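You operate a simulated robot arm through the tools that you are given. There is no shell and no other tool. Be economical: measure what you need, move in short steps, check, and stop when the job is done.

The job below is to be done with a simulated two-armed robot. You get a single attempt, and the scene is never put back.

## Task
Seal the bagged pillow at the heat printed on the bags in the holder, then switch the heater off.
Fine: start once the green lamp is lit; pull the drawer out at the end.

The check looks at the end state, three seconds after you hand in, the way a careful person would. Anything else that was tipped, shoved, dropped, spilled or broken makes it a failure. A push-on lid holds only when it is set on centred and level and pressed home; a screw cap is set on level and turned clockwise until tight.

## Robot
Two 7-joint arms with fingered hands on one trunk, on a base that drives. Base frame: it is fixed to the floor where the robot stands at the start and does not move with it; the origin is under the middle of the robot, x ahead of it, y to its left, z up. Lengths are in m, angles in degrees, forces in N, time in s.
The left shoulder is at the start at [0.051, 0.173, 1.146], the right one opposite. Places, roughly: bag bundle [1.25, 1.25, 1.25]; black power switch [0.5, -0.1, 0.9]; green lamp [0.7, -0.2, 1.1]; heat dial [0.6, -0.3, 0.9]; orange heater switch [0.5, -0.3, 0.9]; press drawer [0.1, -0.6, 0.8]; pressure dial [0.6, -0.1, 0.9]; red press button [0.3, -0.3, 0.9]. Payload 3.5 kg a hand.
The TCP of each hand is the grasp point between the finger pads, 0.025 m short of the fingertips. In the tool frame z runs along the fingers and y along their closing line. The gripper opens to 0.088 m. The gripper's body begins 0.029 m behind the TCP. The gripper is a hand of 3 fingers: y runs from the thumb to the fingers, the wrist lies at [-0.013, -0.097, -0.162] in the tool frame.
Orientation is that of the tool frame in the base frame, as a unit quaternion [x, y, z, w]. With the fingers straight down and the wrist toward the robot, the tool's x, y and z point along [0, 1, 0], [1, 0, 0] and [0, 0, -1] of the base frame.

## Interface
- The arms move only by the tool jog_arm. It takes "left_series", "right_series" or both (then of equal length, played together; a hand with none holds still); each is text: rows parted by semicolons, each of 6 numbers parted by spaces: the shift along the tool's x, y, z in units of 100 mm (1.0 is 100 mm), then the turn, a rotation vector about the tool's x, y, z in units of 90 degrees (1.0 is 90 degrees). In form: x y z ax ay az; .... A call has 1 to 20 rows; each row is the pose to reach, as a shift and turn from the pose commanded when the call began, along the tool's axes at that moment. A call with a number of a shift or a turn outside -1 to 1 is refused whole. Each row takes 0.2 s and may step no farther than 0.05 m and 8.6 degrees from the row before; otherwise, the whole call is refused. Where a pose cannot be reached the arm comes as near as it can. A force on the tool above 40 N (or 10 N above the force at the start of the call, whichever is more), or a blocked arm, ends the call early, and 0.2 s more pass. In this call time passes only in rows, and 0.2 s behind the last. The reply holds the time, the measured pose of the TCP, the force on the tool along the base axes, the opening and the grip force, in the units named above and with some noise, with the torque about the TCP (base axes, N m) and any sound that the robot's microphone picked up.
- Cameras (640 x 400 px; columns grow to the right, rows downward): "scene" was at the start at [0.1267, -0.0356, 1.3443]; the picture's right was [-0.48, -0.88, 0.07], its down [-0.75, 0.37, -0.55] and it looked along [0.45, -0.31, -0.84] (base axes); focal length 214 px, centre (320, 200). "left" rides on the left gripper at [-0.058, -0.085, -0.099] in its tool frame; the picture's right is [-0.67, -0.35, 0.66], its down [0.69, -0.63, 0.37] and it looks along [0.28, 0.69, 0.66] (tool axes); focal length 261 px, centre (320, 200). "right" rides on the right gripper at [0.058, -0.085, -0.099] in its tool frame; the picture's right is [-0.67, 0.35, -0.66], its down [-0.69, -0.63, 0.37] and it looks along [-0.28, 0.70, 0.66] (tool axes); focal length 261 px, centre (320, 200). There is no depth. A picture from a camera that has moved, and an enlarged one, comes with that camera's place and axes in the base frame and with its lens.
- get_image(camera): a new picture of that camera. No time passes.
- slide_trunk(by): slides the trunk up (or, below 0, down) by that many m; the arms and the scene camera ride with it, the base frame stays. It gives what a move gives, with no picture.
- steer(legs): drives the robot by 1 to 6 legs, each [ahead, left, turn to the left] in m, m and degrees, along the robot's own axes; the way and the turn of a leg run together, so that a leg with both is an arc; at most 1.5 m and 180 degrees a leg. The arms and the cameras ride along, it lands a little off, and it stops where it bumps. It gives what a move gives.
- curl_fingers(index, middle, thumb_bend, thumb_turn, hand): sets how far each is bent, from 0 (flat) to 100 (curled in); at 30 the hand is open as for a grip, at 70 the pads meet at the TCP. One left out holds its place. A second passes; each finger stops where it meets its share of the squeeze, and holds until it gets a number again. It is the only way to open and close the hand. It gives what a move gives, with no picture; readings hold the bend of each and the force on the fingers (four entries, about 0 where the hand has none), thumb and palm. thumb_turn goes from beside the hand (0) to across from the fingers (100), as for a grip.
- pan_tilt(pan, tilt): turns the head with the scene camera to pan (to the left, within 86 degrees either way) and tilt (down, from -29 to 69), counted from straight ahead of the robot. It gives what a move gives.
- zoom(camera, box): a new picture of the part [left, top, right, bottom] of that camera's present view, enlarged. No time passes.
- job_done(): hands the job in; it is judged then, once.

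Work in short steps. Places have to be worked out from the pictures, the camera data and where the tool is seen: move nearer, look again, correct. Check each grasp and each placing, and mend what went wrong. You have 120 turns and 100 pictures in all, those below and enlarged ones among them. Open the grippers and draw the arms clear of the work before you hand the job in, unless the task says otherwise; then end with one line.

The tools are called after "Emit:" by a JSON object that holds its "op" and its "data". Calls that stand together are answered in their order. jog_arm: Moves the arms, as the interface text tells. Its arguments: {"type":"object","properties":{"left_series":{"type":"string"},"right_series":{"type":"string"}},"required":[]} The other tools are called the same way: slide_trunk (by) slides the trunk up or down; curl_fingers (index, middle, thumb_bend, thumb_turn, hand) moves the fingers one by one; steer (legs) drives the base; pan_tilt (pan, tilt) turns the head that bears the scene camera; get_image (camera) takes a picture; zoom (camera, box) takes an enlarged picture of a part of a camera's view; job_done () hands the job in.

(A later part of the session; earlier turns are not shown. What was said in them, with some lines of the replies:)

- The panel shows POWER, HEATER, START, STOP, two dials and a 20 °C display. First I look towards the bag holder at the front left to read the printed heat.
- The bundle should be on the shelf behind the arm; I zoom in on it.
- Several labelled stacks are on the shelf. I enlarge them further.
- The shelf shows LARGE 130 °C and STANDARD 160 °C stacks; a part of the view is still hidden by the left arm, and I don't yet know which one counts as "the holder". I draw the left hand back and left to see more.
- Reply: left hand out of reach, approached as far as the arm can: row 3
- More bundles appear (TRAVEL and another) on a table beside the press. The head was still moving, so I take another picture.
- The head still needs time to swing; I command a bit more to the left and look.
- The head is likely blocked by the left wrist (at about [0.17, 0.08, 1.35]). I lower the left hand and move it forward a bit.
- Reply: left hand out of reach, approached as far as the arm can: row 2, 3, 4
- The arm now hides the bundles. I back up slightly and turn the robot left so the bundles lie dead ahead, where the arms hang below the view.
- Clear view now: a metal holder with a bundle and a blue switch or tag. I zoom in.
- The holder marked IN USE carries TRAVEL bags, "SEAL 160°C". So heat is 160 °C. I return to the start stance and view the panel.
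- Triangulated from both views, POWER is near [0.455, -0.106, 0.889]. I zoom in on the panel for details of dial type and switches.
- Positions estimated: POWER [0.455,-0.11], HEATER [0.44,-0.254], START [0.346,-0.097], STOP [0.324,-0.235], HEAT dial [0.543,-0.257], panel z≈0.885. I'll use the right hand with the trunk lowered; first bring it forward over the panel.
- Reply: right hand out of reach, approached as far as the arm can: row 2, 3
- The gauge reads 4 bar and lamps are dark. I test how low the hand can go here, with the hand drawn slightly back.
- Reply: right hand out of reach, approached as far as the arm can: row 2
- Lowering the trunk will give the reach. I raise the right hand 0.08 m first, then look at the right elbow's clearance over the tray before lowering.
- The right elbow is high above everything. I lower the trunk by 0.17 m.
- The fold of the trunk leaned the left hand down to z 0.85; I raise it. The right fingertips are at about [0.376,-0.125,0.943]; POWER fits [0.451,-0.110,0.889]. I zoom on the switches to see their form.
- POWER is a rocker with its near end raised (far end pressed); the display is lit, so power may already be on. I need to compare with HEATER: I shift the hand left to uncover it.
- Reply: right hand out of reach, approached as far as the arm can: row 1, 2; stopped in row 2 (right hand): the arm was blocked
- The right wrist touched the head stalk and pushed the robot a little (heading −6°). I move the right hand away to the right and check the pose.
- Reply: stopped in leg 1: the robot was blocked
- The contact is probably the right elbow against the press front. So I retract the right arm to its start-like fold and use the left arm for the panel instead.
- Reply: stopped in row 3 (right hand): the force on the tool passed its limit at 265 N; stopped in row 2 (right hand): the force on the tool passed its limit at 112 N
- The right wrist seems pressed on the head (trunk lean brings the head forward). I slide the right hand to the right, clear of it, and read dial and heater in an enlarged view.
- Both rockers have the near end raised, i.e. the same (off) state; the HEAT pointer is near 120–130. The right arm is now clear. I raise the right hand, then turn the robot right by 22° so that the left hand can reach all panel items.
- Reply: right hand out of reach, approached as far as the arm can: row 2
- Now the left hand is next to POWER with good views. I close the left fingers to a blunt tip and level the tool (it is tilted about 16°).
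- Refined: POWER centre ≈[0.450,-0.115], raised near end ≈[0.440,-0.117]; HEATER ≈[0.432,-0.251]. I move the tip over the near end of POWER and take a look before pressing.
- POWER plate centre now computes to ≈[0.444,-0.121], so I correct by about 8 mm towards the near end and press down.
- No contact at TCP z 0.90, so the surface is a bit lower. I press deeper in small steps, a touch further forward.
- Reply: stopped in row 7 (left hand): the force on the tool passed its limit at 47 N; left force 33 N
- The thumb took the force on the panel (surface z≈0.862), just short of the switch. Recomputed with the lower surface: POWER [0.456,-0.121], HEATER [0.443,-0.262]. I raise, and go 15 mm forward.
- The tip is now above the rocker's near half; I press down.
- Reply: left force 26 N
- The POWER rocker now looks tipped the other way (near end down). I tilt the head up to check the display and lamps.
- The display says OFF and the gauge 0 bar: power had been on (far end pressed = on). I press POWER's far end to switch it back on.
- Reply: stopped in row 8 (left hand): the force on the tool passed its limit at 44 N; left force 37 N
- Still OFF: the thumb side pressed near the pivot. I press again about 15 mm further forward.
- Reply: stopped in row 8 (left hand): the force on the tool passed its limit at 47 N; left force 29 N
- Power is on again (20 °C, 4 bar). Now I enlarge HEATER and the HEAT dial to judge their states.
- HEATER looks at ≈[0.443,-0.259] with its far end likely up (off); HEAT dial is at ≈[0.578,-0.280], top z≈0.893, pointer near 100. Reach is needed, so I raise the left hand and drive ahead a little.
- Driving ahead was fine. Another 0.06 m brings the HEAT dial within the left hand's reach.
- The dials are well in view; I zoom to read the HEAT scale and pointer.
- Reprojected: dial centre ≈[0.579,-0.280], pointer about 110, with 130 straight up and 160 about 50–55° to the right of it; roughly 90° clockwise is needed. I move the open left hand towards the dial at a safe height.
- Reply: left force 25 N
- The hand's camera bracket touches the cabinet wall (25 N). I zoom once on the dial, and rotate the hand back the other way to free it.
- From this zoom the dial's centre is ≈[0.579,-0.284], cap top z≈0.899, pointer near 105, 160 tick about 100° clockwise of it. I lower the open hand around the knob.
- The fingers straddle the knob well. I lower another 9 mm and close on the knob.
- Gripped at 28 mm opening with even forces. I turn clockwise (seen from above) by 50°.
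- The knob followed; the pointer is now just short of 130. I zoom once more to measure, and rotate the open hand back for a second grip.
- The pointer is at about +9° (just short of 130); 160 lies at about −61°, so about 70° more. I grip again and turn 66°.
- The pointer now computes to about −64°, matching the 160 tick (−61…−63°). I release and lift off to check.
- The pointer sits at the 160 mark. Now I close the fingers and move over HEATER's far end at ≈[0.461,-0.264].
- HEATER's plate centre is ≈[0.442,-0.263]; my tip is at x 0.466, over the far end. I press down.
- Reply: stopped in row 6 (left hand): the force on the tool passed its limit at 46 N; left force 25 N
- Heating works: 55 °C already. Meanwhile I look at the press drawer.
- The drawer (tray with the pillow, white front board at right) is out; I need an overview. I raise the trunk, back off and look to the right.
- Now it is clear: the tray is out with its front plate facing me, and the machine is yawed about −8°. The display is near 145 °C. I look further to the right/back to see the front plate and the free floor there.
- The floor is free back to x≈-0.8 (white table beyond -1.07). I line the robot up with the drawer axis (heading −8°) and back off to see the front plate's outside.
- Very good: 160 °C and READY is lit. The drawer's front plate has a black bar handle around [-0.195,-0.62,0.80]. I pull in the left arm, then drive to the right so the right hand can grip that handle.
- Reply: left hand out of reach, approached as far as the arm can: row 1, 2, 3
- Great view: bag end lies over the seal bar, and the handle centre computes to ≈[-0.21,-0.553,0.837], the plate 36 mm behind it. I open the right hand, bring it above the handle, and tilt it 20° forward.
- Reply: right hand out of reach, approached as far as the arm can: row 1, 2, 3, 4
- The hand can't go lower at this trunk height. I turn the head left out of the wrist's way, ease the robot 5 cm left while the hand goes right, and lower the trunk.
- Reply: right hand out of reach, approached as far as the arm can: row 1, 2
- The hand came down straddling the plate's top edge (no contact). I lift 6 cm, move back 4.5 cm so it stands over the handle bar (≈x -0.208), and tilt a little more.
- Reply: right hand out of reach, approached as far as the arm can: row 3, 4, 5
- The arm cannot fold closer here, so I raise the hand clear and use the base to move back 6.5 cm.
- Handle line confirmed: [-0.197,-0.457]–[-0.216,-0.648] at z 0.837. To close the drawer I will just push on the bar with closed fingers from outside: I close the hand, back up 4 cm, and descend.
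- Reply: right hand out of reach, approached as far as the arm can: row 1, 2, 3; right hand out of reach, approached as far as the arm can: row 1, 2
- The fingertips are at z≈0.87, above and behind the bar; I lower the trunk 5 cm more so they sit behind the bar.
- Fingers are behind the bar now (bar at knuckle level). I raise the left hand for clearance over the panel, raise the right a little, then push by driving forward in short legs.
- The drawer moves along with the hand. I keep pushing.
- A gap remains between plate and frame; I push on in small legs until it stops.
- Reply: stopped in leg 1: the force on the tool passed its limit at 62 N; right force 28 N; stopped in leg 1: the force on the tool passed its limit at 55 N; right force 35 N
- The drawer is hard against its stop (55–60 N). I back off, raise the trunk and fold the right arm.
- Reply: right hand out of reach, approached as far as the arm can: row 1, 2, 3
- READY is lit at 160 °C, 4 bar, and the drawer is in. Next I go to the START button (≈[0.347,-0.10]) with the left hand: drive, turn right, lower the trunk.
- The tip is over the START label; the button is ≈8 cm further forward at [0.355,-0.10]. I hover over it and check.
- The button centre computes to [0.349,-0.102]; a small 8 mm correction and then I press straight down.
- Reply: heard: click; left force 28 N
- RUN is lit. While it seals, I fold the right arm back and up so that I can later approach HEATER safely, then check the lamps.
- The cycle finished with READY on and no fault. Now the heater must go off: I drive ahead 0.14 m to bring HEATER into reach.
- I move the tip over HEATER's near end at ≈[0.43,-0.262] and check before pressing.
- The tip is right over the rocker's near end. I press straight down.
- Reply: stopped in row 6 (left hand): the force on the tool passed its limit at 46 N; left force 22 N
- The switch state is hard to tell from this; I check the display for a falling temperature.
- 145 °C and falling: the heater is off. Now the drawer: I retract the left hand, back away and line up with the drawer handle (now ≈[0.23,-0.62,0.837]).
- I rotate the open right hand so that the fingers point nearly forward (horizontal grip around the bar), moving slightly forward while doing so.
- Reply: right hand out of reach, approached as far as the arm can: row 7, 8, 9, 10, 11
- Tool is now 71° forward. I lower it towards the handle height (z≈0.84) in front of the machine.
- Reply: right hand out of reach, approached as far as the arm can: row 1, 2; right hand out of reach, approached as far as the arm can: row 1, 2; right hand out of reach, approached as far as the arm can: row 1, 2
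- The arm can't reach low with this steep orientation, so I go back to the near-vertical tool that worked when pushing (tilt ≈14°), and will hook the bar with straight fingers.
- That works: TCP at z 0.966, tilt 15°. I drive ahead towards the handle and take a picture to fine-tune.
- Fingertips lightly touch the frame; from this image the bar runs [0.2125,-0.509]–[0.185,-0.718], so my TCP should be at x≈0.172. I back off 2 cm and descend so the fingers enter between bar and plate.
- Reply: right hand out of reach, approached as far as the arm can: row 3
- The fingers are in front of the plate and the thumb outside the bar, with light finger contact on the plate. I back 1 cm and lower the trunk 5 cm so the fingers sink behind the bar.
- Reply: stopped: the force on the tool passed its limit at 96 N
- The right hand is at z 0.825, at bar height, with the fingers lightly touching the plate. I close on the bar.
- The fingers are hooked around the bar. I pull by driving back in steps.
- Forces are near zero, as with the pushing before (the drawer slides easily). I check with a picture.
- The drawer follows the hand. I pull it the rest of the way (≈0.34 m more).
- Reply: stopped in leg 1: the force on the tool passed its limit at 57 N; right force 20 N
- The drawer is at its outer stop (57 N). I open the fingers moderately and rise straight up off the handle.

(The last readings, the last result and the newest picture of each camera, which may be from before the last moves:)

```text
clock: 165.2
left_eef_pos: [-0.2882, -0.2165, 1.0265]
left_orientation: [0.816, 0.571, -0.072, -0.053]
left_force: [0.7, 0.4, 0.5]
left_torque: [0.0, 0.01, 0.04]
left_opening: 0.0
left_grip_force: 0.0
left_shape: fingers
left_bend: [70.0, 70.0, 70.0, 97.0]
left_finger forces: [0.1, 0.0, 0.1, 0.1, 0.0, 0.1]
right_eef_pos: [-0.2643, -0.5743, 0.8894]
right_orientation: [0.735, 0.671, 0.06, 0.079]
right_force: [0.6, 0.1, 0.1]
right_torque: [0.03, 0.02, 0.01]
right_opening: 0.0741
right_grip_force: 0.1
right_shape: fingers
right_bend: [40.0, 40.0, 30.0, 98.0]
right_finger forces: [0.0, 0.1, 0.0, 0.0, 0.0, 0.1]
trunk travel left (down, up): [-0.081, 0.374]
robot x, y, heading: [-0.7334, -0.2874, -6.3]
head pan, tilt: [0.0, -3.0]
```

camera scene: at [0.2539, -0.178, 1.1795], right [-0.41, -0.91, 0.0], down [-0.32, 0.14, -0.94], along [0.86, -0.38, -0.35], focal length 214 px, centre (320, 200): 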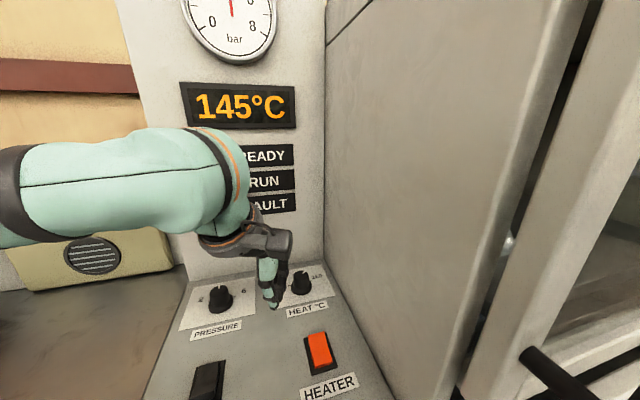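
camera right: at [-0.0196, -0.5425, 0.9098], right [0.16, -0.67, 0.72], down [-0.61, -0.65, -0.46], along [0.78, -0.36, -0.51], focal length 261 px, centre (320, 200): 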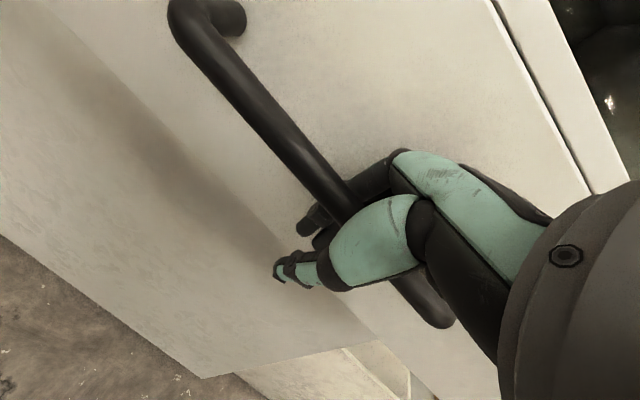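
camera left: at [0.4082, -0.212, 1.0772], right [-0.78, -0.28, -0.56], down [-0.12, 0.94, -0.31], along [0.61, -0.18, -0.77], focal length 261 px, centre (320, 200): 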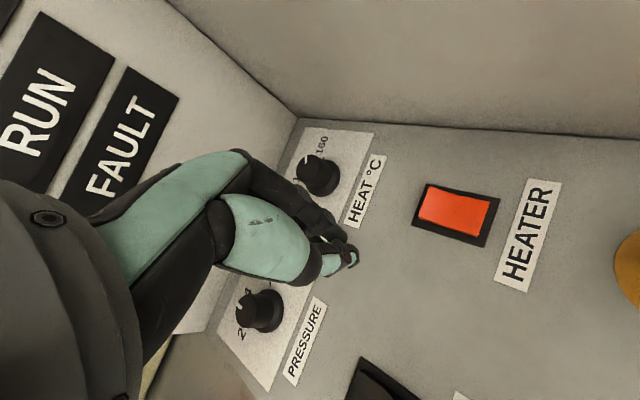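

The hand came free without force. I raise fully, open the left hand too, and step away to the left for a final look.

Emit:
{"op": "slide_trunk", "data": {"by": 0.15}}

Emit:
{"op": "curl_fingers", "data": {"hand": "left", "index": 30, "middle": 30, "thumb_bend": 30}}

Emit:
{"op": "curl_fingers", "data": {"hand": "right", "index": 30, "middle": 30, "thumb_bend": 30}}

Emit:
{"op": "steer", "data": {"legs": [[-0.02, 0.25, 0]]}}

Emit:
{"op": "pan_tilt", "data": {"pan": -20, "tilt": 25}}

Emit:
{"op": "get_image", "data": {"camera": "scene"}}

```text
clock: 167.0
left_eef_pos: [-0.2876, -0.2158, 1.1765]
left_orientation: [0.816, 0.571, -0.07, -0.052]
left_force: [-0.1, 0.5, -0.1]
left_torque: [-0.02, 0.02, 0.02]
left_opening: 0.0
left_grip_force: 0.1
left_shape: fingers
left_bend: [70.0, 70.0, 70.0, 97.0]
left_finger forces: [0.0, 0.1, 0.1, 0.0, 0.0, 0.1]
right_eef_pos: [-0.2651, -0.5752, 1.0422]
right_orientation: [0.734, 0.672, 0.059, 0.08]
right_force: [0.3, -0.2, 0.4]
right_torque: [0.0, -0.03, 0.04]
right_opening: 0.0738
right_grip_force: 0.1
right_shape: fingers
right_bend: [40.0, 40.0, 30.0, 98.0]
right_finger forces: [0.1, 0.0, 0.0, 0.0, 0.0, 0.1]
trunk travel left (down, up): [-0.231, 0.224]
robot x, y, heading: [-0.7316, -0.2903, -6.1]
head pan, tilt: [0.0, -3.0]
```

```text
clock: 168.0
left_eef_pos: [-0.2902, -0.2155, 1.1767]
left_orientation: [0.816, 0.572, -0.07, -0.052]
left_force: [-0.8, -0.3, 0.0]
left_torque: [-0.02, -0.01, 0.0]
left_opening: 0.0843
left_grip_force: 0.1
left_shape: fingers
left_bend: [30.0, 30.0, 30.0, 97.0]
left_finger forces: [0.1, 0.0, 0.0, 0.0, 0.0, 0.0]
right_eef_pos: [-0.2632, -0.5757, 1.0411]
right_orientation: [0.734, 0.672, 0.06, 0.079]
right_force: [0.5, -0.1, 0.9]
right_torque: [0.02, -0.02, 0.0]
right_opening: 0.0741
right_grip_force: 0.1
right_shape: fingers
right_bend: [40.0, 40.0, 30.0, 98.0]
right_finger forces: [0.0, 0.0, 0.0, 0.0, 0.0, 0.0]
trunk travel left (down, up): [-0.231, 0.224]
robot x, y, heading: [-0.7267, -0.2886, -6.2]
head pan, tilt: [0.0, -3.0]
```

```text
clock: 169.0
left_eef_pos: [-0.2885, -0.2159, 1.1772]
left_orientation: [0.816, 0.572, -0.07, -0.052]
left_force: [0.5, -0.9, 0.3]
left_torque: [0.01, 0.01, 0.02]
left_opening: 0.0844
left_grip_force: 0.1
left_shape: fingers
left_bend: [30.0, 30.0, 30.0, 97.0]
left_finger forces: [0.0, 0.0, 0.0, 0.0, 0.0, 0.1]
right_eef_pos: [-0.2637, -0.574, 1.0408]
right_orientation: [0.734, 0.672, 0.059, 0.079]
right_force: [0.5, 1.0, 0.7]
right_torque: [-0.01, 0.0, 0.02]
right_opening: 0.0844
right_grip_force: 0.0
right_shape: fingers
right_bend: [30.0, 30.0, 30.0, 98.0]
right_finger forces: [0.1, 0.1, 0.0, 0.1, 0.1, 0.1]
trunk travel left (down, up): [-0.231, 0.224]
robot x, y, heading: [-0.7288, -0.2919, -6.2]
head pan, tilt: [0.0, -3.0]
```

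```text
clock: 170.8
left_eef_pos: [-0.2811, 0.0262, 1.1769]
left_orientation: [0.819, 0.567, -0.07, -0.052]
left_force: [0.4, -0.2, -1.0]
left_torque: [0.01, -0.01, 0.01]
left_opening: 0.0846
left_grip_force: 0.0
left_shape: fingers
left_bend: [30.0, 30.0, 30.0, 97.0]
left_finger forces: [0.0, 0.0, 0.0, 0.1, 0.2, 0.1]
right_eef_pos: [-0.2589, -0.3323, 1.0402]
right_orientation: [0.737, 0.668, 0.06, 0.079]
right_force: [-0.4, -1.3, 0.7]
right_torque: [0.02, 0.01, 0.0]
right_opening: 0.0845
right_grip_force: 0.2
right_shape: fingers
right_bend: [30.0, 30.0, 30.0, 98.0]
right_finger forces: [0.0, 0.1, 0.0, 0.0, 0.1, 0.0]
trunk travel left (down, up): [-0.231, 0.224]
robot x, y, heading: [-0.7208, -0.0378, -6.8]
head pan, tilt: [0.0, -3.0]
```

```text
clock: 171.7
left_eef_pos: [-0.28, 0.0271, 1.177]
left_orientation: [0.819, 0.567, -0.07, -0.052]
left_force: [-0.8, -0.9, -0.1]
left_torque: [-0.02, 0.01, -0.03]
left_opening: 0.0841
left_grip_force: 0.1
left_shape: fingers
left_bend: [30.0, 30.0, 30.0, 97.0]
left_finger forces: [0.1, 0.1, 0.0, 0.0, 0.0, 0.0]
right_eef_pos: [-0.258, -0.333, 1.0407]
right_orientation: [0.737, 0.668, 0.06, 0.08]
right_force: [0.6, -0.5, 0.2]
right_torque: [-0.02, -0.01, -0.01]
right_opening: 0.0846
right_grip_force: 0.0
right_shape: fingers
right_bend: [30.0, 30.0, 30.0, 98.0]
right_finger forces: [0.0, 0.0, 0.0, 0.0, 0.1, 0.0]
trunk travel left (down, up): [-0.231, 0.224]
robot x, y, heading: [-0.719, -0.0418, -6.5]
head pan, tilt: [-20.0, 25.0]
```

```text
0 pictures are left
camera scene: at [-0.5774, -0.0884, 1.3827], right [-0.45, -0.89, 0.05], down [-0.49, 0.2, -0.85], along [0.75, -0.4, -0.53], focal length 214 px, centre (320, 200)
```

scene: 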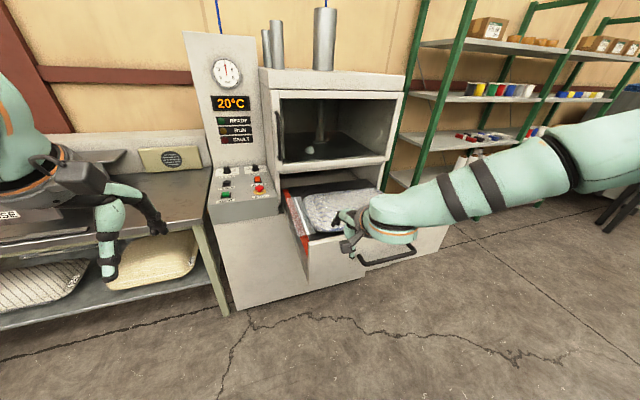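

The drawer is out with the pillow lying in it, the heater is off (display back to 20 °C), no fault is shown, and both hands are open and clear. I hand in the job.

Emit:
{"op": "job_done", "data": {}}

```text
The job is handed in.
```

The bagged pillow went through a full sealing run at 160 °C, the heat printed on the IN USE bags. I pressed START with the green lamp lit. The run ended without a fault, the heater is off (display back to 20 °C), and the drawer is pulled out. I did not inspect the seam up close. I also switched the power off by mistake and back on before heating.
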